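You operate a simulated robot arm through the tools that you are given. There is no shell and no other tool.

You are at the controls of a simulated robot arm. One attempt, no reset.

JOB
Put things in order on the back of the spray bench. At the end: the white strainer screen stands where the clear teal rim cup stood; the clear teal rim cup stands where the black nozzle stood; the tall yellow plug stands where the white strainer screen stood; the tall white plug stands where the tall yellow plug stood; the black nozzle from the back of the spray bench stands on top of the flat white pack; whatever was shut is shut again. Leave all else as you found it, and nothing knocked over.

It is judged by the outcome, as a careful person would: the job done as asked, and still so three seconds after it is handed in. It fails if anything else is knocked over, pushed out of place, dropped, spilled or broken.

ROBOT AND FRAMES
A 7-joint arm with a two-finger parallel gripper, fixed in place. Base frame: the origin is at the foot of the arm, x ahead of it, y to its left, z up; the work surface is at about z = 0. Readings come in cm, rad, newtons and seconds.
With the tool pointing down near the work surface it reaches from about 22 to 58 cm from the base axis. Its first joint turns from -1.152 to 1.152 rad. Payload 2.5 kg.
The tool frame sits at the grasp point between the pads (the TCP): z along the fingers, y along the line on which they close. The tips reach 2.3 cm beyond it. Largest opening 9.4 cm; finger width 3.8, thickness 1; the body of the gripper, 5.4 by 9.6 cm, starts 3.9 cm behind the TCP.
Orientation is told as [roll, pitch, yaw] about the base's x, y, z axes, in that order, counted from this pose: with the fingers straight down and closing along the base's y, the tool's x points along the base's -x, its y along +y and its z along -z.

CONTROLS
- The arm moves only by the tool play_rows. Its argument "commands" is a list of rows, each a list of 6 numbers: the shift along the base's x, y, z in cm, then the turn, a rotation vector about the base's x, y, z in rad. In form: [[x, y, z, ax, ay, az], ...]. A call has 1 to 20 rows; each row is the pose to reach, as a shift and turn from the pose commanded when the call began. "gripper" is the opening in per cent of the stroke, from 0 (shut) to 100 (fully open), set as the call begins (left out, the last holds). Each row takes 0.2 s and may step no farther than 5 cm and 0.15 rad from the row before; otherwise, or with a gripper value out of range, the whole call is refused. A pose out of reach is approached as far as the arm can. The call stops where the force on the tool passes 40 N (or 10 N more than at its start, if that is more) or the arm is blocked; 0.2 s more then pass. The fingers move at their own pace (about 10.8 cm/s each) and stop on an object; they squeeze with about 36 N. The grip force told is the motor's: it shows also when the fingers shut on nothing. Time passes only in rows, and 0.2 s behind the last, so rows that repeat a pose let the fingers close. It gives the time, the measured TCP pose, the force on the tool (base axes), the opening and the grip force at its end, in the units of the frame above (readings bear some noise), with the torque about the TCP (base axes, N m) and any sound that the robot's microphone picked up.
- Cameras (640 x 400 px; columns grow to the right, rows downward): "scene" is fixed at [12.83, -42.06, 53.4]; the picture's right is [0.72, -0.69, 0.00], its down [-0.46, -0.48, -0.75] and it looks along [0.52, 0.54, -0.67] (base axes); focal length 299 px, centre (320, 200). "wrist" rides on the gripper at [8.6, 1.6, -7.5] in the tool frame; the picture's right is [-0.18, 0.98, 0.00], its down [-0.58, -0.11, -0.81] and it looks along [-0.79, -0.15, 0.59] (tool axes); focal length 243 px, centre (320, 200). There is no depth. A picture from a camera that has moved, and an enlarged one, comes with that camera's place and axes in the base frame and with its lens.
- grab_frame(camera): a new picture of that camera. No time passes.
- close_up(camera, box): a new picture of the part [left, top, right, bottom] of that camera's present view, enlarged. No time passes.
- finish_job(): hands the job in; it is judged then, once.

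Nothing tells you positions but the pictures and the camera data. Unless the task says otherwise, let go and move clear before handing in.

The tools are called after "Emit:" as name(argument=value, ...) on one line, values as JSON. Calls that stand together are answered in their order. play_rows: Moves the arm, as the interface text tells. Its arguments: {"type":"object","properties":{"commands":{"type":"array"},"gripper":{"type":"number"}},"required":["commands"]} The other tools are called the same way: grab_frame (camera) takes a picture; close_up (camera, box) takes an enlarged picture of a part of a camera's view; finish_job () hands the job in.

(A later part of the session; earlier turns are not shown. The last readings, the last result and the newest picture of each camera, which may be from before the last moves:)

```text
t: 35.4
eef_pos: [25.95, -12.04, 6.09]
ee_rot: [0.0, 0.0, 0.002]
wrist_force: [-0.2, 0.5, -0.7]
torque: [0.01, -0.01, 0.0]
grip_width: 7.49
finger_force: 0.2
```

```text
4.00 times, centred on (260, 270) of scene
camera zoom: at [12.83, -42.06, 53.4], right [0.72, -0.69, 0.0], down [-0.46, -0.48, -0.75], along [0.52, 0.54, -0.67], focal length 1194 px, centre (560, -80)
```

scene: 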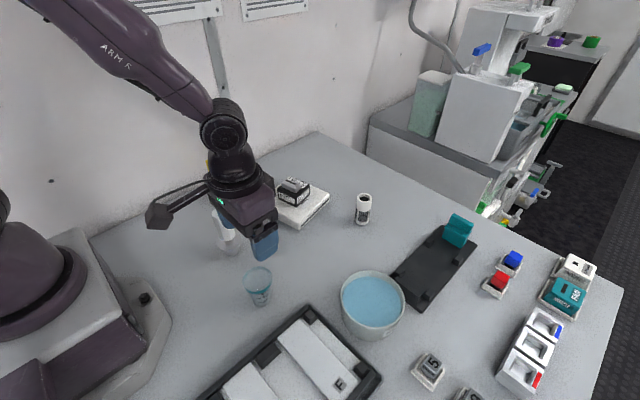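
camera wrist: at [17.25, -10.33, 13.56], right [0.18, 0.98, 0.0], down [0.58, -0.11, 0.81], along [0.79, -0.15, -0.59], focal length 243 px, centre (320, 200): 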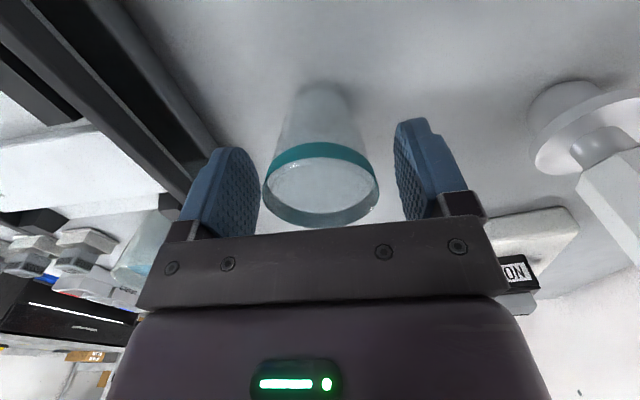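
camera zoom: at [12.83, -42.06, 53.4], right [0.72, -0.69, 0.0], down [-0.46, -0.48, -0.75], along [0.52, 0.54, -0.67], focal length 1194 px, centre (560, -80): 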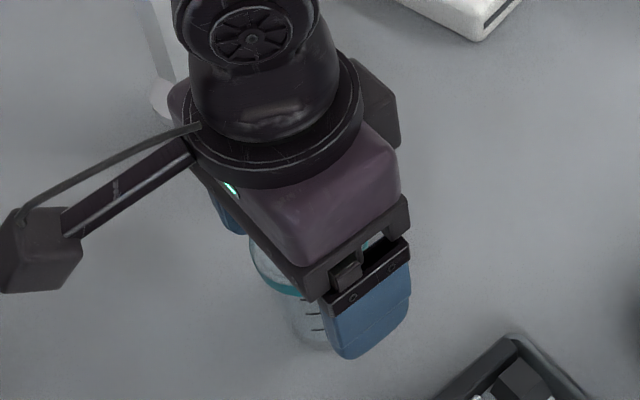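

The projection check says the cup is centred between the pads to within a millimetre. I close the gripper now.

Emit:
play_rows(commands=[[0, 0, 0, 0, 0, 0], [0, 0, 0, 0, 0, 0], [0, 0, 0, 0, 0, 0], [0, 0, 0, 0, 0, 0]], gripper=0)

Emit:
grab_frame(camera="wrist")

```text
t: 36.4
eef_pos: [25.82, -11.93, 6.12]
ee_rot: [-0.001, 0.0, 0.0]
wrist_force: [-1.1, -0.1, 1.0]
torque: [-0.01, -0.02, -0.02]
grip_width: 4.92
finger_force: 36.1
```

```text
taken
camera wrist: at [17.25, -10.33, 13.57], right [0.18, 0.98, 0.0], down [0.58, -0.11, 0.81], along [0.79, -0.15, -0.59], focal length 243 px, centre (320, 200)
```

wrist: 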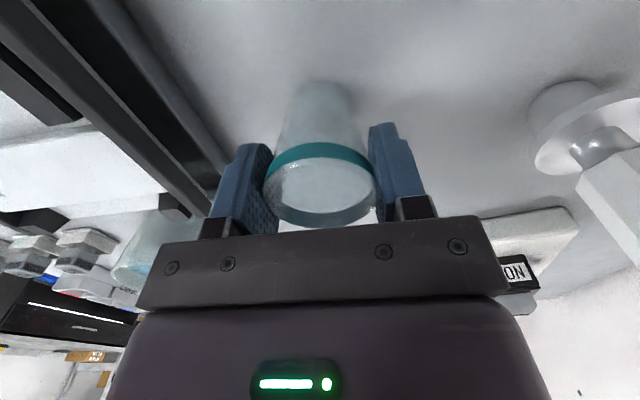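

The cup is gripped at 4.92 cm. I lift just a little and check for slip.

Emit:
play_rows(commands=[[0, 0, 0.2, 0, 0, 0], [0, 0, 0.4, 0, 0, 0], [0, 0, 0.7, 0, 0, 0], [0, 0, 1.0, 0, 0, 0], [0, 0, 1.3, 0, 0, 0], [0, 0, 1.5, 0, 0, 0], [0, 0, 1.5, 0, 0, 0], [0, 0, 1.5, 0, 0, 0]])

Emit:
grab_frame(camera="wrist")

Emit:
close_up(camera="scene", box=[230, 260, 290, 310])

```text
t: 38.2
eef_pos: [25.85, -11.97, 7.51]
ee_rot: [0.001, 0.0, 0.0]
wrist_force: [0.2, 0.1, -0.4]
torque: [0.0, 0.0, -0.01]
grip_width: 4.94
finger_force: 35.8
```

```text
taken
camera wrist: at [17.25, -10.32, 15.05], right [0.18, 0.98, 0.0], down [0.58, -0.11, 0.81], along [0.79, -0.15, -0.59], focal length 243 px, centre (320, 200)
```

wrist: 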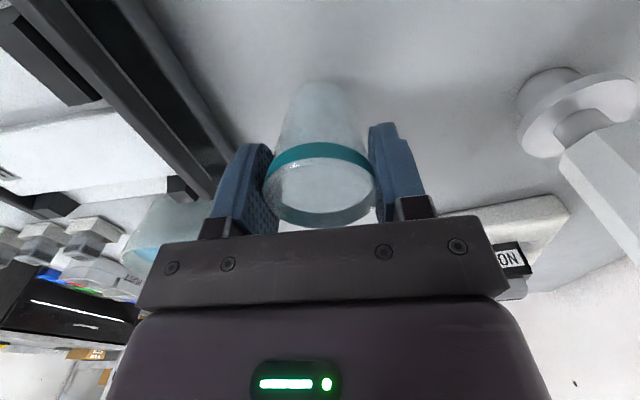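

```text
8.00 times, centred on (260, 285) of scene
camera zoom: at [12.83, -42.06, 53.4], right [0.72, -0.69, 0.0], down [-0.46, -0.48, -0.75], along [0.52, 0.54, -0.67], focal length 2389 px, centre (800, -480)
```

zoom: 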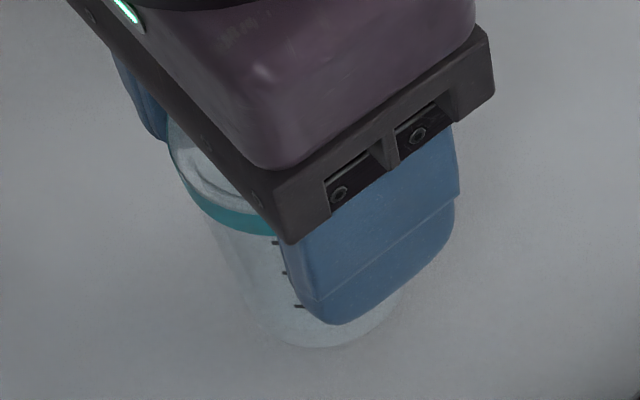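

The cup rises cleanly with no slip, and I can see liquid moving in it. I lift slowly and then carry it gently above the white plug to the nozzle's old spot.

Emit:
play_rows(commands=[[0, 0, 0.3, 0, 0, 0], [0, 0, 0.9, 0, 0, 0], [0, 0, 1.8, 0, 0, 0], [0, 0, 3.0, 0, 0, 0], [0, 0, 4.2, 0, 0, 0], [0, 0, 5.4, 0, 0, 0], [0, 0, 6.6, 0, 0, 0], [0, 0, 7.8, 0, 0, 0], [0, 0, 9.0, 0, 0, 0], [0, 0, 10.1, 0, 0, 0], [0, 0, 11.0, 0, 0, 0], [0, 0, 11.7, 0, 0, 0], [0, 0, 12.2, 0, 0, 0], [0, 0, 12.5, 0, 0, 0], [0, 0, 12.5, 0, 0, 0]])

Emit:
grab_frame(camera="scene")

Emit:
grab_frame(camera="wrist")

```text
t: 41.4
eef_pos: [25.92, -12.19, 19.99]
ee_rot: [-0.001, 0.001, 0.002]
wrist_force: [0.6, 0.0, 0.2]
torque: [-0.01, 0.0, 0.05]
grip_width: 4.94
finger_force: 36.3
```

```text
taken
```

scene: 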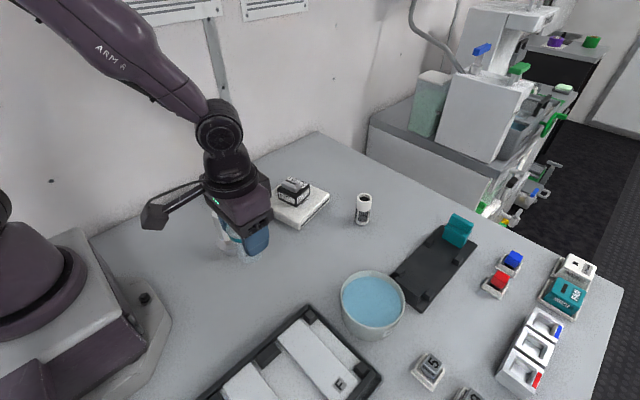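

```text
taken
camera wrist: at [17.18, -10.44, 27.56], right [0.18, 0.98, 0.0], down [0.58, -0.11, 0.81], along [0.79, -0.15, -0.59], focal length 243 px, centre (320, 200)
```

wrist: 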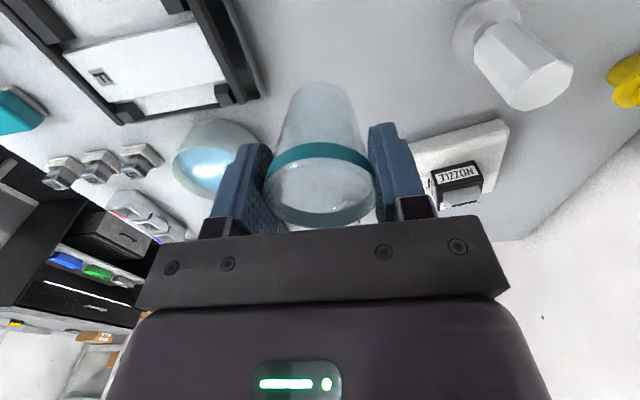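

The cup is steady at z = 20 with its bottom at ~13.9, above the 12 cm plugs. I carry it sideways with soft acceleration.

Emit:
play_rows(commands=[[-0.02, 0.3, 0, 0, 0, 0], [-0.06, 0.9, 0, 0, 0, 0], [-0.11, 1.8, 0, 0, 0, 0], [-0.19, 3.0, 0, 0, 0, 0], [-0.28, 4.5, 0, 0, 0, 0], [-0.37, 6.0, 0, 0, 0, 0], [-0.46, 7.5, 0, 0, 0, 0], [-0.56, 9.0, 0, 0, 0, 0], [-0.65, 10.5, 0, 0, 0, 0], [-0.74, 12.0, 0, 0, 0, 0], [-0.84, 13.5, 0, 0, 0, 0], [-0.93, 15.0, 0, 0, 0, 0], [-1.02, 16.5, 0, 0, 0, 0], [-1.11, 18.0, 0, 0, 0, 0], [-1.21, 19.5, 0, 0, 0, 0], [-1.29, 20.9, 0, 0, 0, 0], [-1.37, 22.1, 0, 0, 0, 0], [-1.43, 23.1, 0, 0, 0, 0], [-1.47, 23.8, 0, 0, 0, 0], [-1.5, 24.2, 0, 0, 0, 0]])

Emit:
play_rows(commands=[[-0.02, 0.3, 0, 0, 0, 0], [-0.05, 0.8, 0, 0, 0, 0], [-0.08, 1.25, 0, 0, 0, 0], [-0.1, 1.55, 0, 0, 0, 0], [-0.1, 1.65, 0, 0, 0, 0], [-0.1, 1.65, 0, 0, 0, 0]])

Emit:
grab_frame(camera="scene")

Emit:
grab_frame(camera="wrist")

```text
t: 45.6
eef_pos: [24.31, 12.13, 20.1]
ee_rot: [0.0, 0.0, 0.002]
wrist_force: [-0.7, 0.7, 0.2]
torque: [0.0, 0.0, -0.01]
grip_width: 4.89
finger_force: 36.5
```

```text
t: 47.0
eef_pos: [24.21, 13.67, 20.2]
ee_rot: [0.0, 0.001, 0.0]
wrist_force: [0.9, -0.5, -0.3]
torque: [0.01, -0.02, 0.0]
grip_width: 4.91
finger_force: 35.9
```

```text
taken
```

scene: 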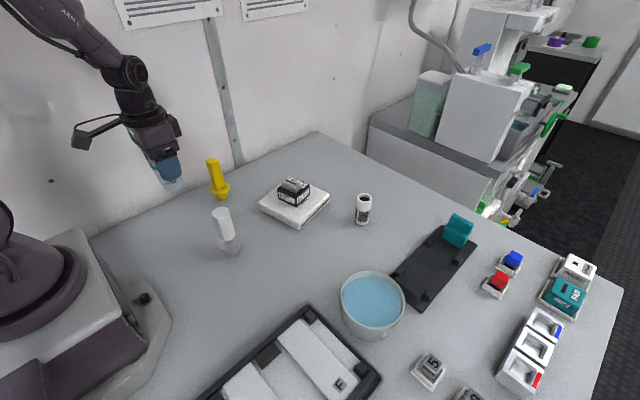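

```text
taken
camera wrist: at [15.66, 15.46, 27.62], right [0.18, 0.98, 0.0], down [0.58, -0.11, 0.81], along [0.79, -0.15, -0.59], focal length 243 px, centre (320, 200)
```

wrist: 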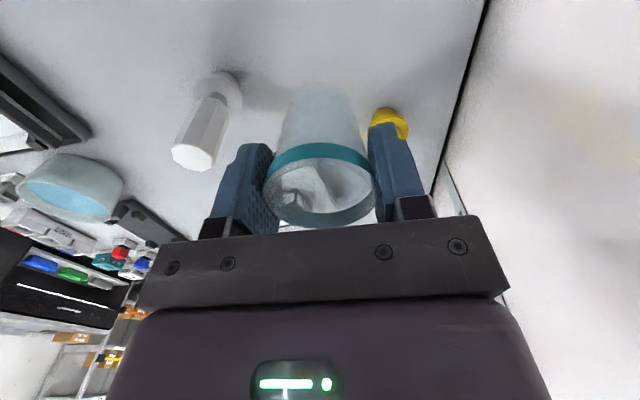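

The cup is over the nozzle's old spot, with some sloshing visible but nothing spilled. I let it settle briefly and lower slowly.

Emit:
play_rows(commands=[[0, 0, 0, 0, 0, 0], [0, 0, 0, 0, 0, 0], [0, 0, 0, 0, 0, 0], [0, 0, -0.3, 0, 0, 0], [0, 0, -0.9, 0, 0, 0], [0, 0, -1.8, 0, 0, 0], [0, 0, -3.0, 0, 0, 0], [0, 0, -4.2, 0, 0, 0], [0, 0, -5.4, 0, 0, 0], [0, 0, -6.6, 0, 0, 0], [0, 0, -7.8, 0, 0, 0], [0, 0, -9.0, 0, 0, 0], [0, 0, -10.2, 0, 0, 0], [0, 0, -11.2, 0, 0, 0], [0, 0, -11.9, 0, 0, 0], [0, 0, -12.4, 0, 0, 0], [0, 0, -12.7, 0, 0, 0], [0, 0, -12.7, 0, 0, 0]])

Emit:
play_rows(commands=[[0, 0, -0.2, 0, 0, 0], [0, 0, -0.4, 0, 0, 0], [0, 0, -0.6, 0, 0, 0], [0, 0, -0.8, 0, 0, 0], [0, 0, -0.95, 0, 0, 0], [0, 0, -1.05, 0, 0, 0], [0, 0, -1.15, 0, 0, 0]])

Emit:
grab_frame(camera="wrist")

Emit:
close_up(camera="scene", box=[140, 170, 240, 260])

```text
t: 50.8
eef_pos: [24.26, 13.9, 7.31]
ee_rot: [-0.001, -0.001, 0.001]
wrist_force: [0.0, -0.6, -0.4]
torque: [0.01, -0.02, -0.02]
grip_width: 4.9
finger_force: 36.4
```

```text
t: 52.4
eef_pos: [24.22, 13.81, 6.24]
ee_rot: [-0.001, 0.0, 0.001]
wrist_force: [0.6, 0.6, 0.6]
torque: [-0.01, 0.03, -0.02]
grip_width: 4.89
finger_force: 35.8
```

```text
taken
camera wrist: at [15.64, 15.48, 13.72], right [0.18, 0.98, 0.0], down [0.58, -0.11, 0.81], along [0.79, -0.15, -0.59], focal length 243 px, centre (320, 200)
```

wrist: 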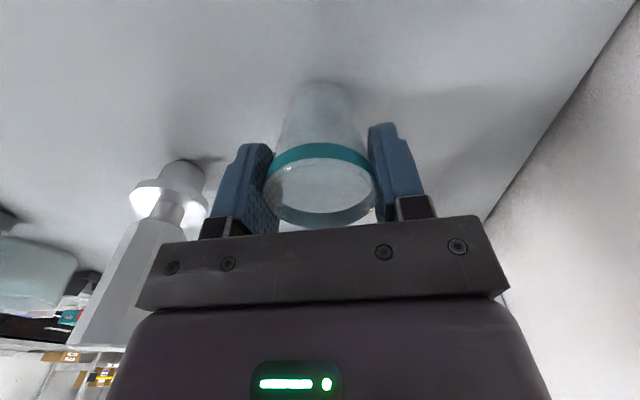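

```text
4.44 times, centred on (190, 215) of scene
camera zoom: at [12.83, -42.06, 53.4], right [0.72, -0.69, 0.0], down [-0.46, -0.48, -0.75], along [0.52, 0.54, -0.67], focal length 1327 px, centre (898, 133)
```

zoom: 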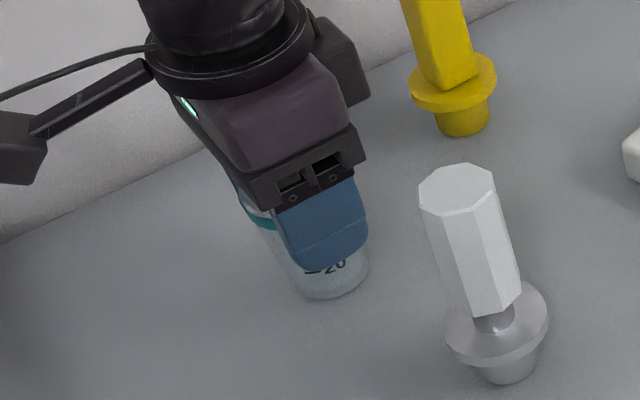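

The cup bottom is nearly on the bench. I lower in tiny steps until I feel contact.

Emit:
play_rows(commands=[[0, 0, -0.06, 0, 0, 0], [0, 0, -0.12, 0, 0, 0], [0, 0, -0.16, 0, 0, 0], [0, 0, -0.16, 0, 0, 0]])

```text
t: 53.4
eef_pos: [24.26, 13.81, 6.18]
ee_rot: [0.001, 0.0, 0.002]
wrist_force: [0.8, -0.6, 0.0]
torque: [0.01, -0.02, 0.0]
grip_width: 4.87
finger_force: 35.9
```

There's no contact force yet at a commanded 6.08, so I go slightly lower.

Emit:
play_rows(commands=[[0, 0, -0.05, 0, 0, 0], [0, 0, -0.1, 0, 0, 0], [0, 0, -0.1, 0, 0, 0]])

```text
t: 54.2
eef_pos: [24.3, 13.89, 6.14]
ee_rot: [-0.001, 0.001, 0.001]
wrist_force: [-4.9, -1.4, 26.7]
torque: [-0.04, 0.25, -0.07]
grip_width: 4.9
finger_force: 36.9
```

Contact is made at 26.7 N. I relieve the press slightly and open the fingers.

Emit:
play_rows(commands=[[0, 0, 0.07, 0, 0, 0], [0, 0, 0.07, 0, 0, 0]])

Emit:
play_rows(commands=[[0, 0, 0, 0, 0, 0], [0, 0, 0, 0, 0, 0], [0, 0, 0, 0, 0, 0]], gripper=80)

Emit:
grab_frame(camera="wrist")

```text
t: 54.8
eef_pos: [24.31, 13.86, 6.09]
ee_rot: [0.0, 0.002, 0.0]
wrist_force: [-1.0, 0.8, 0.1]
torque: [0.01, 0.0, -0.01]
grip_width: 4.89
finger_force: 35.8
```

```text
t: 55.6
eef_pos: [24.2, 13.95, 6.1]
ee_rot: [0.001, 0.001, 0.0]
wrist_force: [0.8, 0.0, 0.1]
torque: [-0.04, 0.01, 0.01]
grip_width: 7.53
finger_force: 0.1
```

```text
taken
camera wrist: at [15.66, 15.51, 13.57], right [0.18, 0.98, 0.0], down [0.58, -0.11, 0.81], along [0.79, -0.15, -0.59], focal length 243 px, centre (320, 200)
```

wrist: 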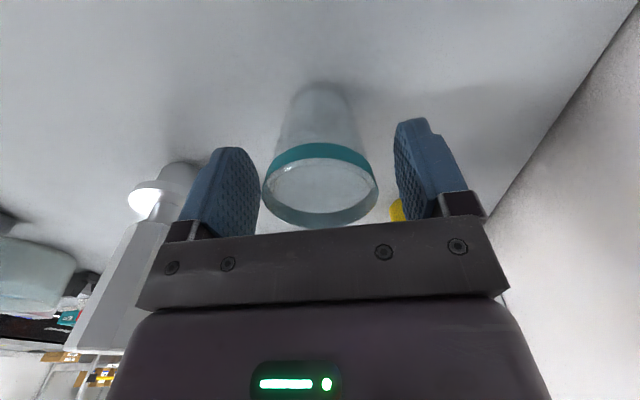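

The cup stands free and upright. I rise clear and check the scene before going for the strainer.

Emit:
play_rows(commands=[[0, 0, 1, 0, 0, 0], [0, 0, 3, 0, 0, 0], [0, 0, 6, 0, 0, 0], [0, 0, 9, 0, 0, 0], [0, 0, 12, 0, 0, 0], [0, 0, 14, 0, 0, 0], [0, 0, 14, 0, 0, 0]])

Emit:
close_up(camera="scene", box=[140, 160, 300, 270])

```text
t: 57.2
eef_pos: [24.23, 13.66, 19.95]
ee_rot: [0.0, 0.0, 0.0]
wrist_force: [-0.6, 0.2, 0.0]
torque: [-0.01, 0.0, -0.05]
grip_width: 7.51
finger_force: 0.0
```

```text
3.64 times, centred on (220, 215) of scene
camera zoom: at [12.83, -42.06, 53.4], right [0.72, -0.69, 0.0], down [-0.46, -0.48, -0.75], along [0.52, 0.54, -0.67], focal length 1086 px, centre (684, 146)
```

zoom: 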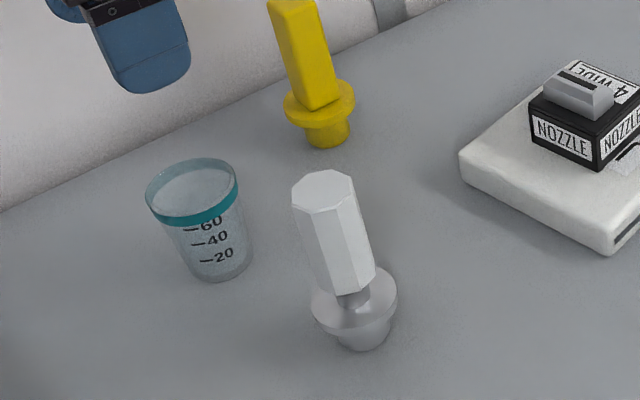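

I'll zoom in to verify the cup's base position against the nozzle's old spot.

Emit:
close_up(camera="scene", box=[165, 195, 225, 240])

Emit:
grab_frame(camera="wrist")

```text
8.89 times, centred on (195, 218) of scene
camera zoom: at [12.83, -42.06, 53.4], right [0.72, -0.69, 0.0], down [-0.46, -0.48, -0.75], along [0.52, 0.54, -0.67], focal length 2654 px, centre (1431, 44)
```

zoom: 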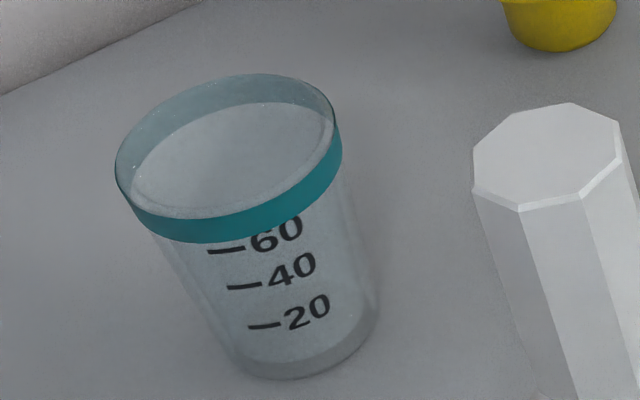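

```text
taken
camera wrist: at [15.48, 15.38, 27.48], right [0.18, 0.98, 0.0], down [0.58, -0.11, 0.81], along [0.79, -0.15, -0.59], focal length 243 px, centre (320, 200)
```

wrist: 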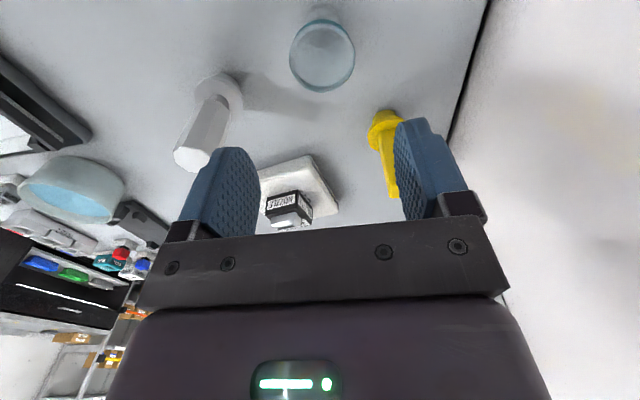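

The cup stands at about (24.3, 13.9), within a few mm of the nozzle's old centre. Now I go to the strainer at about (56.0, -11.9).

Emit:
play_rows(commands=[[2.65, -2.15, 0, 0, 0, 0], [5.3, -4.3, 0, 0, 0, 0], [7.95, -6.45, 0, 0, 0, 0], [10.6, -8.6, 0, 0, 0, 0], [13.25, -10.75, 0, 0, 0, 0], [15.9, -12.9, 0, 0, 0, 0], [18.55, -15.05, -0.5, 0, 0, 0], [21.2, -17.2, -1, 0, 0, 0], [23.85, -19.35, -1.5, 0, 0, 0], [26.5, -21.5, -2.5, 0, 0, 0], [29.1, -23.65, -3.2, 0, 0, 0], [31.75, -25.8, -4, 0, 0, 0], [31.75, -25.8, -4, 0, 0, 0]], gripper=65)

Emit:
grab_frame(camera="wrist")

Emit:
grab_frame(camera="scene")

```text
t: 60.0
eef_pos: [56.08, -11.88, 16.0]
ee_rot: [0.0, 0.001, 0.001]
wrist_force: [-0.7, -0.7, 0.2]
torque: [0.01, -0.01, -0.02]
grip_width: 6.12
finger_force: 0.0
```

```text
taken
camera wrist: at [47.47, -10.31, 23.58], right [0.18, 0.98, 0.0], down [0.58, -0.11, 0.81], along [0.79, -0.15, -0.59], focal length 243 px, centre (320, 200)
```

wrist: 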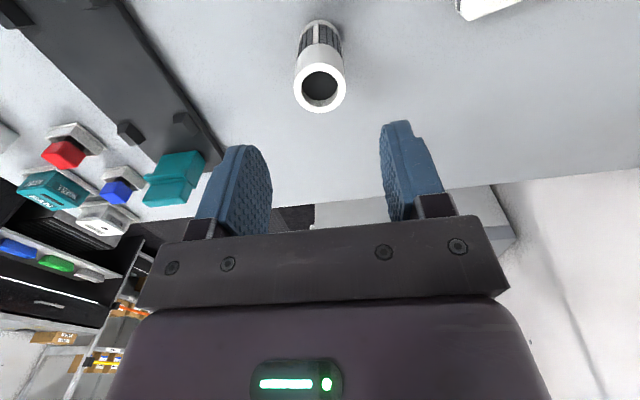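

```text
taken
```

scene: 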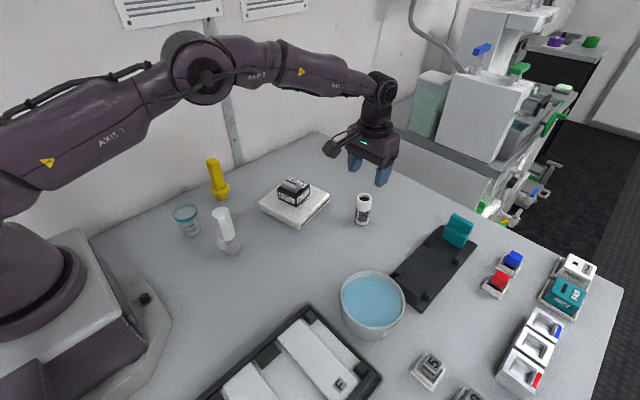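

The strainer's top is at (56.0, -11.9), right under the gripper. I descend to the collar.

Emit:
play_rows(commands=[[0, -0.05, -2, 0, 0, 0], [0, -0.05, -4, 0, 0, 0], [0, -0.05, -5.5, 0, 0, 0], [0, -0.05, -5.5, 0, 0, 0]])

Emit:
grab_frame(camera="wrist")

```text
t: 61.0
eef_pos: [56.05, -11.96, 10.68]
ee_rot: [-0.001, 0.001, -0.002]
wrist_force: [0.1, 0.0, 0.3]
torque: [0.01, 0.01, 0.0]
grip_width: 6.12
finger_force: 0.1
```

```text
taken
camera wrist: at [47.41, -10.32, 18.09], right [0.18, 0.98, 0.0], down [0.58, -0.11, 0.81], along [0.79, -0.15, -0.59], focal length 243 px, centre (320, 200)
```

wrist: 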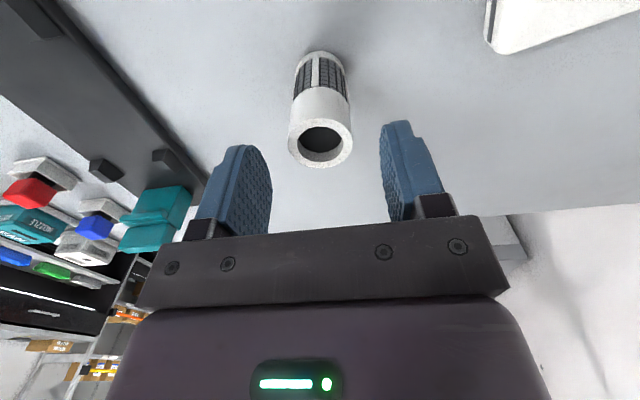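

It's well centred, so I go down the last 4.5 cm and close on the collar.

Emit:
play_rows(commands=[[0, 0, -1.5, 0, 0, 0], [0, 0, -3, 0, 0, 0], [0, 0, -4.2, 0, 0, 0], [0, 0, -4.6, 0, 0, 0], [0, 0, -4.6, 0, 0, 0]])

Emit:
play_rows(commands=[[0, 0, 0, 0, 0, 0], [0, 0, 0, 0, 0, 0], [0, 0, 0, 0, 0, 0], [0, 0, 0, 0, 0, 0]], gripper=0)

Emit:
play_rows(commands=[[0, 0, 0.3, 0, 0, 0], [0, 0, 0.7, 0, 0, 0], [0, 0, 1.2, 0, 0, 0], [0, 0, 1.5, 0, 0, 0], [0, 0, 1.5, 0, 0, 0]])

Emit:
grab_frame(camera="wrist")

Emit:
close_up(camera="scene", box=[320, 170, 400, 240])

```text
t: 62.2
eef_pos: [56.04, -11.97, 5.88]
ee_rot: [0.0, -0.001, 0.001]
wrist_force: [-1.3, 0.2, -0.6]
torque: [0.0, 0.01, 0.01]
grip_width: 6.1
finger_force: 0.0
```

```text
t: 63.2
eef_pos: [56.06, -12.13, 5.99]
ee_rot: [-0.001, 0.001, 0.0]
wrist_force: [0.0, 0.0, 0.1]
torque: [-0.01, -0.02, 0.01]
grip_width: 3.39
finger_force: 35.8
```

```text
t: 64.4
eef_pos: [56.0, -11.97, 7.65]
ee_rot: [-0.001, 0.0, 0.001]
wrist_force: [0.4, 0.1, -0.7]
torque: [-0.01, 0.0, 0.01]
grip_width: 3.41
finger_force: 36.4
```

```text
taken
camera wrist: at [47.37, -10.35, 14.98], right [0.18, 0.98, 0.0], down [0.58, -0.11, 0.81], along [0.79, -0.15, -0.59], focal length 243 px, centre (320, 200)
```

wrist: 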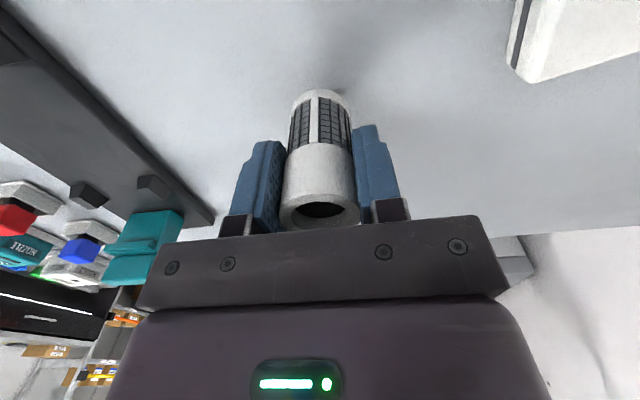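

```text
5.71 times, centred on (360, 205) of scene
camera zoom: at [12.83, -42.06, 53.4], right [0.72, -0.69, 0.0], down [-0.46, -0.48, -0.75], along [0.52, 0.54, -0.67], focal length 1706 px, centre (91, 171)
```

zoom: 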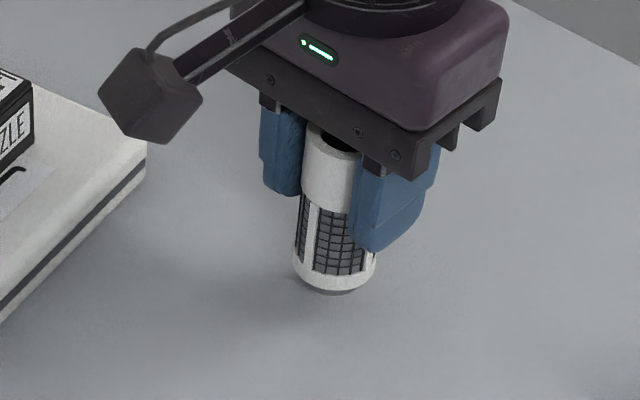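

The strainer is held firmly at 3.4 cm width. I lift it and carry it to the cup's old place at (25.9, -12.0).

Emit:
play_rows(commands=[[0, 0, 1, 0, 0, 0], [0, 0, 3, 0, 0, 0], [0, 0, 5, 0, 0, 0], [0, 0, 7, 0, 0, 0], [0, 0, 8, 0, 0, 0], [-1, 0, 8, 0, 0, 0], [-3, 0, 8, 0, 0, 0], [-5.5, 0, 8, 0, 0, 0], [-8, 0, 8, 0, 0, 0], [-10.5, 0, 8, 0, 0, 0], [-13, 0, 8, 0, 0, 0], [-15.5, -0.05, 8, 0, 0, 0], [-18, -0.05, 8, 0, 0, 0], [-20.5, -0.1, 8, 0, 0, 0], [-23, -0.1, 8, 0, 0, 0], [-25.5, -0.1, 8, 0, 0, 0], [-27.7, -0.1, 8, 0, 0, 0], [-29.3, -0.1, 8, 0, 0, 0], [-30.1, -0.1, 8, 0, 0, 0], [-30.1, -0.1, 8, 0, 0, 0]])

Emit:
grab_frame(camera="scene")

Emit:
grab_frame(camera="wrist")

```text
t: 68.6
eef_pos: [25.82, -12.07, 15.4]
ee_rot: [0.0, 0.0, 0.0]
wrist_force: [0.9, -0.5, 0.1]
torque: [0.04, 0.0, -0.01]
grip_width: 3.37
finger_force: 35.2
```

```text
taken
```

scene: 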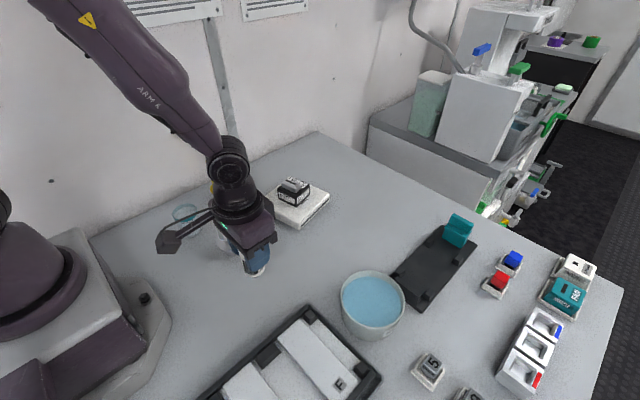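

```text
taken
camera wrist: at [17.25, -10.44, 22.93], right [0.18, 0.98, 0.0], down [0.58, -0.11, 0.81], along [0.79, -0.15, -0.59], focal length 243 px, centre (320, 200)
```

wrist: 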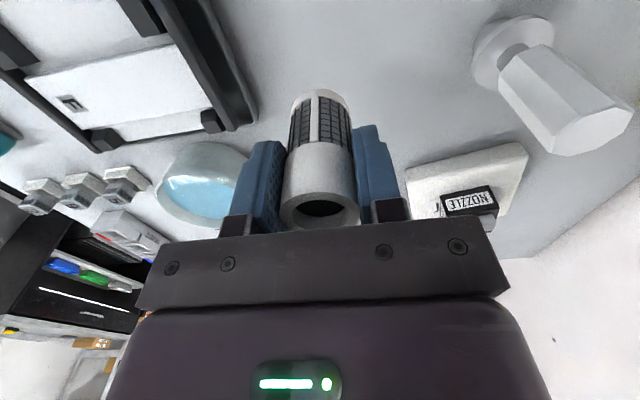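

The strainer is above the cup's old place. I lower it gently to just above the bench.

Emit:
play_rows(commands=[[0, 0, -0.7, 0, 0, 0], [0, 0, -2, 0, 0, 0], [0, 0, -4, 0, 0, 0], [0, 0, -6, 0, 0, 0], [0, 0, -7.7, 0, 0, 0], [0, 0, -8.7, 0, 0, 0], [0, 0, -9.2, 0, 0, 0], [0, 0, -9.2, 0, 0, 0]])

Emit:
play_rows(commands=[[0, 0, -0.1, 0, 0, 0], [0, 0, -0.2, 0, 0, 0], [0, 0, -0.27, 0, 0, 0], [0, 0, -0.27, 0, 0, 0]])

```text
t: 70.4
eef_pos: [25.99, -11.97, 6.16]
ee_rot: [0.0, 0.0, 0.0]
wrist_force: [-0.2, 0.2, -0.8]
torque: [0.0, 0.07, 0.03]
grip_width: 3.38
finger_force: 35.9
```

```text
t: 71.4
eef_pos: [26.04, -12.0, 6.03]
ee_rot: [0.0, -0.003, 0.001]
wrist_force: [-1.6, 7.8, 23.3]
torque: [0.42, 0.01, 0.04]
grip_width: 3.39
finger_force: 36.3
```

The strainer touches the bench at z ≈ 6.0. I relieve the press, open, and rise.

Emit:
play_rows(commands=[[0, 0, 0.08, 0, 0, 0], [0, 0, 0.08, 0, 0, 0]])

Emit:
play_rows(commands=[[0, 0, 0, 0, 0, 0], [0, 0, 0, 0, 0, 0], [0, 0, 0.5, 0, 0, 0], [0, 0, 2, 0, 0, 0], [0, 0, 5, 0, 0, 0], [0, 0, 8, 0, 0, 0], [0, 0, 11, 0, 0, 0], [0, 0, 14, 0, 0, 0], [0, 0, 14, 0, 0, 0]], gripper=60)

Emit:
grab_frame(camera="wrist")

Emit:
close_up(camera="scene", box=[210, 240, 310, 320])

```text
t: 72.0
eef_pos: [25.88, -12.05, 5.97]
ee_rot: [0.0, 0.001, 0.001]
wrist_force: [-0.1, -0.8, -0.6]
torque: [0.0, 0.01, -0.01]
grip_width: 3.37
finger_force: 36.2
```

```text
t: 74.0
eef_pos: [25.96, -12.17, 20.04]
ee_rot: [0.0, 0.0, 0.002]
wrist_force: [-0.2, -0.7, -0.4]
torque: [0.01, -0.04, 0.0]
grip_width: 5.64
finger_force: 0.1
```

```text
taken
camera wrist: at [17.29, -10.43, 27.58], right [0.18, 0.98, 0.0], down [0.58, -0.11, 0.81], along [0.79, -0.15, -0.59], focal length 243 px, centre (320, 200)
```

wrist: 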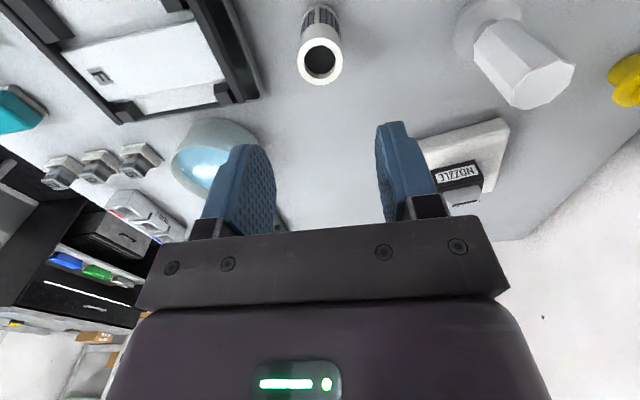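

```text
5.00 times, centred on (260, 280) of scene
camera zoom: at [12.83, -42.06, 53.4], right [0.72, -0.69, 0.0], down [-0.46, -0.48, -0.75], along [0.52, 0.54, -0.67], focal length 1493 px, centre (620, -200)
```

zoom: 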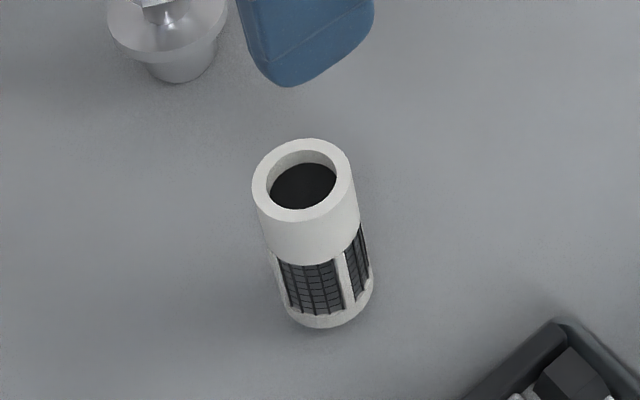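

The strainer stands upright where the cup stood. Next is the yellow plug at about (36, 20), and I move above it with a slight yaw to match its square handle.

Emit:
play_rows(commands=[[1.0, 3.2, 0.2, 0, 0, 0.009], [2.0, 6.4, 0.4, 0, 0, 0.017], [3.0, 9.6, 0.6, 0, 0, 0.026], [4.0, 12.8, 0.8, 0, 0, 0.035], [5.0, 16.0, 1, 0, 0, 0.043], [6.0, 19.2, 1, 0, 0, 0.052], [7.0, 22.4, 1, 0, 0, 0.061], [8.0, 25.6, 1, 0, 0, 0.07], [9.0, 28.8, 1, 0, 0, 0.078], [10.05, 32.0, 1, 0, 0, 0.087], [10.05, 32.0, 1, 0, 0, 0.087]], gripper=65)

Emit:
grab_frame(camera="wrist")

Emit:
grab_frame(camera="scene")

Emit:
close_up(camera="wrist", box=[240, 0, 400, 100])

```text
t: 76.4
eef_pos: [35.83, 19.94, 21.03]
ee_rot: [0.0, -0.002, 0.087]
wrist_force: [-0.8, -0.5, 0.3]
torque: [0.01, -0.01, 0.01]
grip_width: 6.15
finger_force: 0.0
```

```text
taken
camera wrist: at [27.23, 20.89, 28.53], right [0.1, 1.0, 0.0], down [0.59, -0.06, 0.81], along [0.8, -0.08, -0.59], focal length 243 px, centre (320, 200)
```

wrist: 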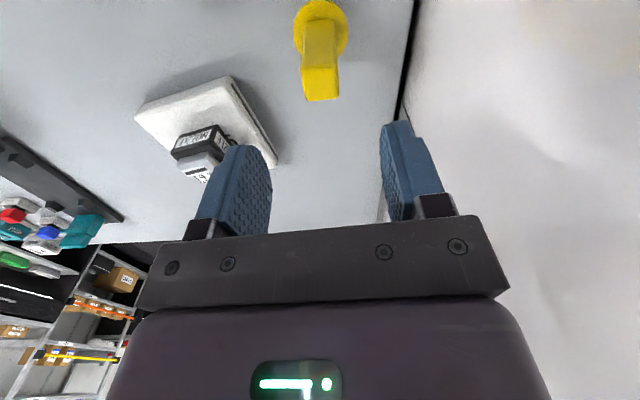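

```text
taken
```

scene: 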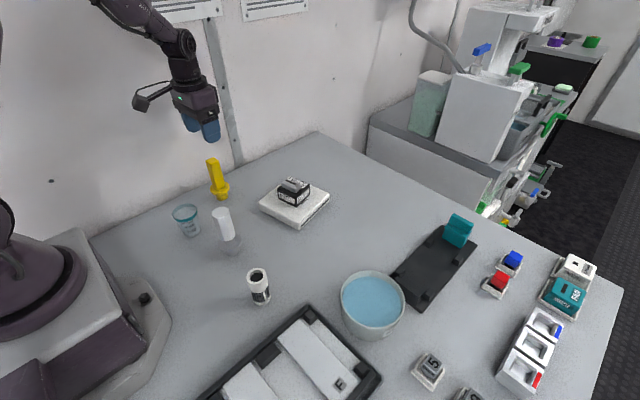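

```text
4.00 times, centred on (320, 50) of wrist
camera zoom: at [27.23, 20.89, 28.53], right [0.1, 1.0, 0.0], down [0.59, -0.06, 0.81], along [0.8, -0.08, -0.59], focal length 970 px, centre (320, 800)
```

zoom: 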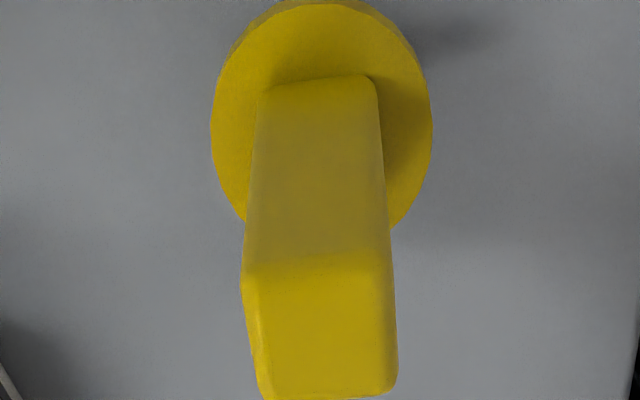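

The yellow handle is square (~2.4 cm), centred at (35.95, 20.05), and nearly aligned with the gripper. I trim the yaw slightly and descend over it.

Emit:
play_rows(commands=[[0, 0.05, -1.5, 0, 0, -0.03], [0, 0.05, -3.5, 0, 0, -0.04], [0, 0.05, -5, 0, 0, -0.04], [0, 0.05, -5, 0, 0, -0.04]])

Emit:
grab_frame(camera="wrist")

Emit:
close_up(camera="scene", box=[160, 110, 280, 220])

```text
t: 77.4
eef_pos: [35.99, 20.01, 16.02]
ee_rot: [-0.001, 0.0, 0.046]
wrist_force: [0.3, -0.3, -0.3]
torque: [0.02, -0.01, 0.02]
grip_width: 6.11
finger_force: 0.1
```

```text
taken
camera wrist: at [27.31, 21.26, 23.55], right [0.14, 0.99, 0.0], down [0.59, -0.08, 0.81], along [0.8, -0.11, -0.59], focal length 243 px, centre (320, 200)
```

wrist: 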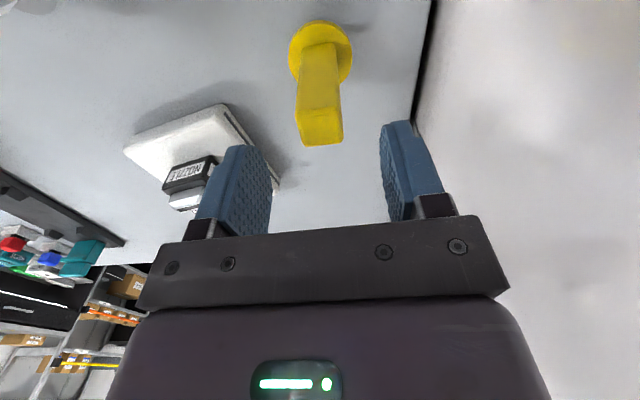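

```text
3.64 times, centred on (220, 165) of scene
camera zoom: at [12.83, -42.06, 53.4], right [0.72, -0.69, 0.0], down [-0.46, -0.48, -0.75], along [0.52, 0.54, -0.67], focal length 1086 px, centre (684, 327)
```

zoom: 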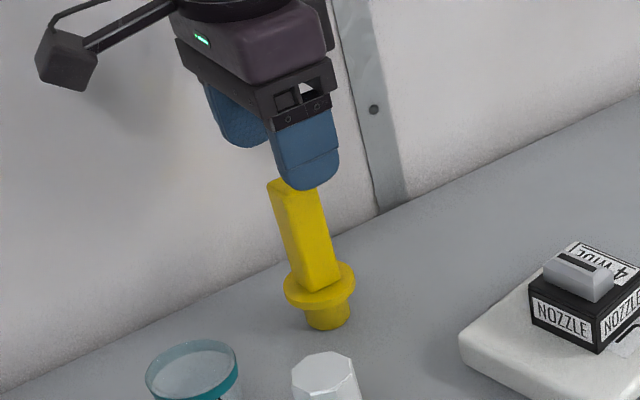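

The plug is centred under the open fingers. I go down to z ≈ 9.3 and close on the handle.

Emit:
play_rows(commands=[[0, 0, -1.5, 0, 0, 0], [0, 0, -3, 0, 0, 0], [0, 0, -4.5, 0, 0, 0], [0, 0, -6, 0, 0, 0], [0, 0, -6.75, 0, 0, 0], [0, 0, -6.75, 0, 0, 0]])

Emit:
play_rows(commands=[[0, 0, 0, 0, 0, 0], [0, 0, 0, 0, 0, 0], [0, 0, 0, 0, 0, 0], [0, 0, 0, 0, 0, 0], [0, 0, 0, 0, 0, 0]], gripper=0)

Emit:
play_rows(commands=[[0, 0, 0.3, 0, 0, 0], [0, 0, 0.7, 0, 0, 0], [0, 0, 1.2, 0, 0, 0], [0, 0, 1.5, 0, 0, 0], [0, 0, 1.5, 0, 0, 0]])

Emit:
grab_frame(camera="wrist")

Emit:
close_up(camera="scene", box=[170, 120, 270, 220])

```text
t: 78.8
eef_pos: [35.91, 19.9, 9.29]
ee_rot: [0.0, 0.001, 0.047]
wrist_force: [-0.7, -0.6, -0.8]
torque: [-0.02, 0.02, -0.01]
grip_width: 6.09
finger_force: 0.1
```

```text
t: 80.0
eef_pos: [35.96, 19.97, 9.38]
ee_rot: [-0.001, 0.0, 0.047]
wrist_force: [-0.2, 0.6, -0.3]
torque: [0.03, 0.0, 0.01]
grip_width: 2.55
finger_force: 36.5
```

```text
t: 81.2
eef_pos: [35.98, 19.95, 10.75]
ee_rot: [-0.001, 0.001, 0.047]
wrist_force: [1.0, 0.0, -0.7]
torque: [0.0, 0.02, 0.03]
grip_width: 2.55
finger_force: 36.2
```

```text
taken
camera wrist: at [27.26, 21.17, 18.24], right [0.14, 0.99, 0.0], down [0.59, -0.08, 0.81], along [0.8, -0.11, -0.59], focal length 243 px, centre (320, 200)
```

wrist: 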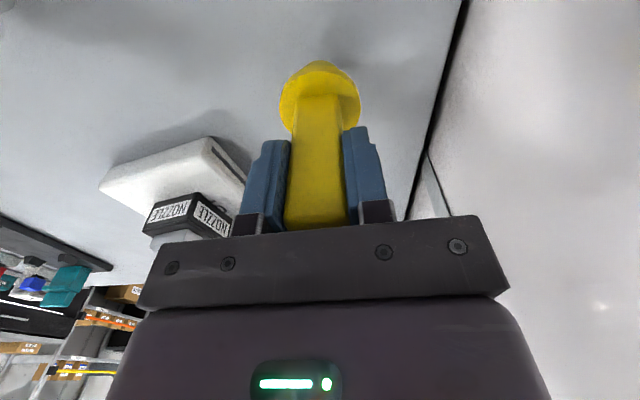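

```text
4.00 times, centred on (220, 170) of scene
camera zoom: at [12.83, -42.06, 53.4], right [0.72, -0.69, 0.0], down [-0.46, -0.48, -0.75], along [0.52, 0.54, -0.67], focal length 1194 px, centre (720, 320)
```

zoom: 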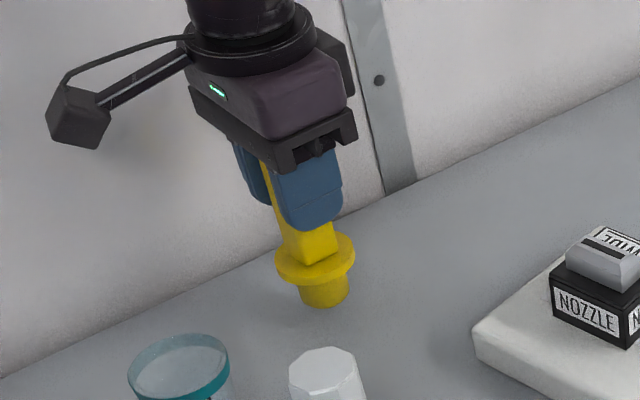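

The yellow plug is held steady at 2.55 cm. I lift it high and carry it over to the strainer's old place at (56, -11.9).

Emit:
play_rows(commands=[[0, 0, 1, 0, 0, 0], [0, 0, 3, 0, 0, 0], [0, 0, 5, 0, 0, 0], [0, 0, 7, 0, 0, 0], [0, 0, 8.7, 0, 0, 0], [0, 0, 9.5, 0, 0, 0], [0, 0, 9.5, 0, 0, 0]])

Emit:
play_rows(commands=[[0.4, -0.64, 0, 0, 0, 0], [1.2, -1.91, 0, 0, 0, 0], [2.4, -3.83, 0, 0, 0, 0], [3.7, -5.9, 0, 0, 0, 0], [5.0, -7.97, 0, 0, 0, 0], [6.3, -10.05, 0, 0, 0, 0], [7.6, -12.12, 0, 0, 0, 0], [8.9, -14.19, 0, 0, 0, 0], [10.2, -16.26, 0, 0, 0, 0], [11.5, -18.34, 0, 0, 0, 0], [12.8, -20.41, 0, 0, 0, 0], [14.1, -22.48, 0, 0, 0, 0], [15.4, -24.56, 0, 0, 0, 0], [16.7, -26.63, 0, 0, 0, -0.01], [17.9, -28.54, 0, 0, 0, -0.02], [18.9, -30.14, 0, 0, 0, -0.03], [19.6, -31.25, 0, 0, 0, -0.04], [20.0, -31.9, 0, 0, 0, -0.047], [20.05, -31.97, 0, 0, 0, -0.047], [20.05, -31.97, 0, 0, 0, -0.047]])

Emit:
grab_frame(camera="scene")

Emit:
grab_frame(camera="wrist")

```text
t: 82.8
eef_pos: [35.89, 19.84, 20.38]
ee_rot: [-0.001, 0.001, 0.047]
wrist_force: [0.5, 0.5, -0.8]
torque: [0.04, 0.0, -0.01]
grip_width: 2.53
finger_force: 35.8
```

```text
t: 87.0
eef_pos: [55.93, -11.97, 20.34]
ee_rot: [-0.002, 0.0, 0.0]
wrist_force: [0.1, 0.0, 0.2]
torque: [-0.01, 0.01, -0.02]
grip_width: 2.56
finger_force: 35.5
```

```text
taken
```

scene: 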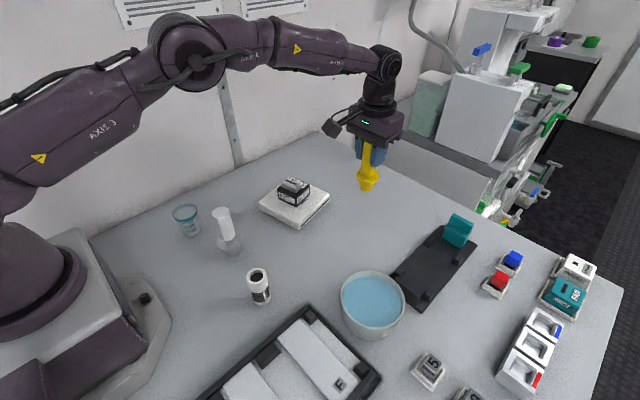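

```text
taken
camera wrist: at [47.35, -10.35, 27.81], right [0.18, 0.98, 0.0], down [0.58, -0.11, 0.81], along [0.79, -0.15, -0.59], focal length 243 px, centre (320, 200)
```

wrist: 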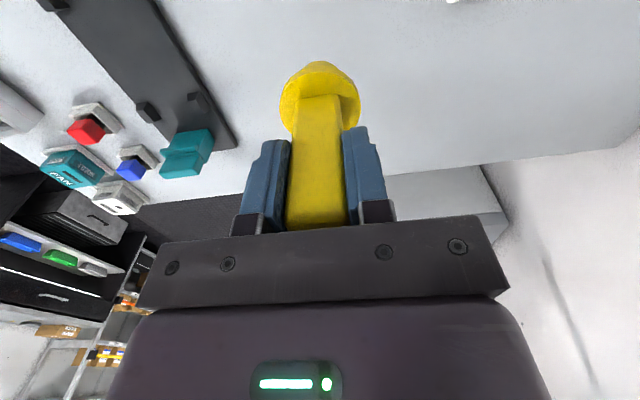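

The plug is over the strainer's old spot. I lower it to just above the bench and then feel for contact.

Emit:
play_rows(commands=[[0, 0, -0.7, 0, 0, 0], [0, 0, -2.2, 0, 0, 0], [0, 0, -4.2, 0, 0, 0], [0, 0, -6.2, 0, 0, 0], [0, 0, -8, 0, 0, 0], [0, 0, -9.5, 0, 0, 0], [0, 0, -10.3, 0, 0, 0], [0, 0, -10.7, 0, 0, 0], [0, 0, -10.7, 0, 0, 0]])

Emit:
play_rows(commands=[[0, 0, -0.1, 0, 0, 0], [0, 0, -0.2, 0, 0, 0], [0, 0, -0.3, 0, 0, 0], [0, 0, -0.37, 0, 0, 0], [0, 0, -0.37, 0, 0, 0]])

```text
t: 89.0
eef_pos: [55.91, -12.24, 9.62]
ee_rot: [0.001, -0.001, 0.0]
wrist_force: [0.2, 0.7, -0.2]
torque: [0.01, 0.0, -0.03]
grip_width: 2.55
finger_force: 36.1
```

```text
t: 90.2
eef_pos: [56.16, -11.94, 9.3]
ee_rot: [0.001, -0.001, 0.0]
wrist_force: [-4.3, 1.3, 13.3]
torque: [0.16, 0.38, 0.01]
grip_width: 2.53
finger_force: 35.5
```

The plug has touched down with a light 13 N. I relieve the press, open, and rise straight up.

Emit:
play_rows(commands=[[0, 0, 0.04, 0, 0, 0], [0, 0, 0.04, 0, 0, 0]])

Emit:
play_rows(commands=[[0, 0, 0, 0, 0, 0], [0, 0, 0, 0, 0, 0], [0, 0, 0, 0, 0, 0], [0, 0, 0.5, 0, 0, 0], [0, 0, 2, 0, 0, 0], [0, 0, 4, 0, 0, 0], [0, 0, 6.5, 0, 0, 0], [0, 0, 9, 0, 0, 0], [0, 0, 11, 0, 0, 0], [0, 0, 11, 0, 0, 0]], gripper=65)

Emit:
grab_frame(camera="wrist")

Emit:
close_up(camera="scene", box=[310, 150, 420, 240])

```text
t: 90.8
eef_pos: [56.05, -11.92, 9.33]
ee_rot: [0.0, -0.005, 0.0]
wrist_force: [-1.2, -0.5, 15.5]
torque: [0.06, 0.13, 0.05]
grip_width: 2.54
finger_force: 36.0
```

```text
t: 93.0
eef_pos: [55.96, -12.15, 20.47]
ee_rot: [-0.002, 0.002, -0.002]
wrist_force: [0.3, -0.2, 0.4]
torque: [0.02, -0.01, 0.02]
grip_width: 6.12
finger_force: 0.1
```

```text
taken
camera wrist: at [47.37, -10.43, 27.88], right [0.18, 0.98, 0.0], down [0.58, -0.11, 0.81], along [0.79, -0.15, -0.59], focal length 243 px, centre (320, 200)
```

wrist: 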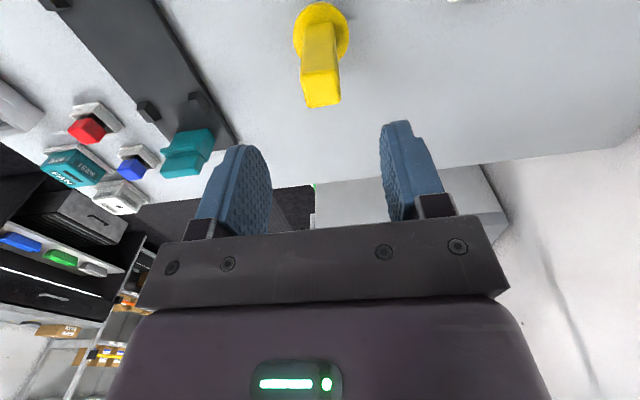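

```text
4.44 times, centred on (365, 195) of scene
camera zoom: at [12.83, -42.06, 53.4], right [0.72, -0.69, 0.0], down [-0.46, -0.48, -0.75], along [0.52, 0.54, -0.67], focal length 1327 px, centre (120, 222)
```

zoom: 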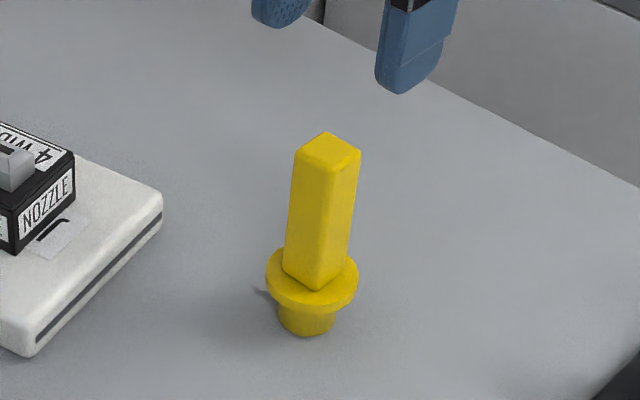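

The yellow plug stands upright where the strainer stood. Last is the white plug near (28.1, 2.15), so I move above it.

Emit:
play_rows(commands=[[-2.8, 1.4, 0.1, 0, 0, 0], [-5.6, 2.8, 0.2, 0, 0, 0], [-8.4, 4.2, 0.3, 0, 0, 0], [-11.2, 5.6, 0.4, 0, 0, 0], [-14.0, 7.0, 0.5, 0, 0, 0], [-16.8, 8.5, 0.5, 0, 0, 0], [-19.6, 9.9, 0.5, 0, 0, 0], [-22.4, 11.3, 0.5, 0, 0, 0], [-25.2, 12.7, 0.5, 0, 0, 0], [-27.9, 14.07, 0.5, 0, 0, 0], [-27.9, 14.07, 0.5, 0, 0, 0]])

Emit:
grab_frame(camera="wrist")

Emit:
close_up(camera="wrist", box=[240, 0, 400, 110])

Emit:
grab_frame(camera="scene")

```text
t: 95.4
eef_pos: [28.1, 2.12, 21.0]
ee_rot: [-0.001, 0.0, 0.0]
wrist_force: [0.8, 0.1, -0.6]
torque: [0.0, -0.03, 0.02]
grip_width: 6.08
finger_force: 0.1
```

```text
taken
camera wrist: at [19.45, 3.72, 28.34], right [0.18, 0.98, 0.0], down [0.58, -0.11, 0.81], along [0.79, -0.15, -0.59], focal length 243 px, centre (320, 200)
```

wrist: 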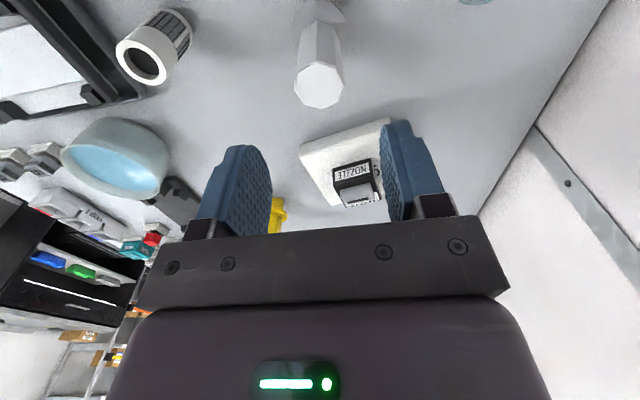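

```text
3.64 times, centred on (320, 55) of wrist
camera zoom: at [19.45, 3.72, 28.34], right [0.18, 0.98, 0.0], down [0.58, -0.11, 0.81], along [0.79, -0.15, -0.59], focal length 882 px, centre (320, 727)
```

zoom: 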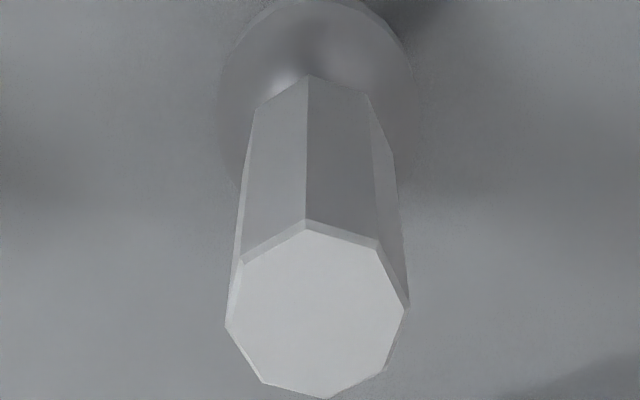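

```text
taken
```

scene: 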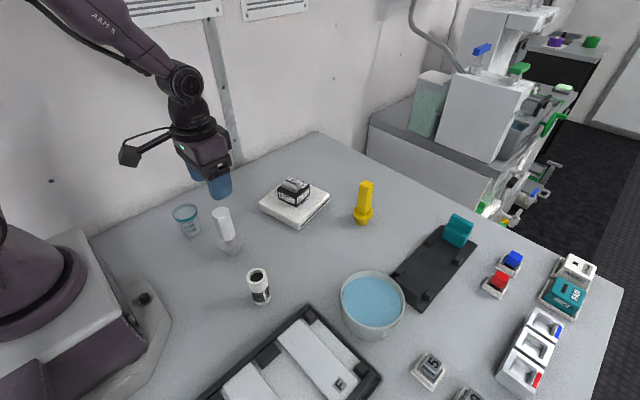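

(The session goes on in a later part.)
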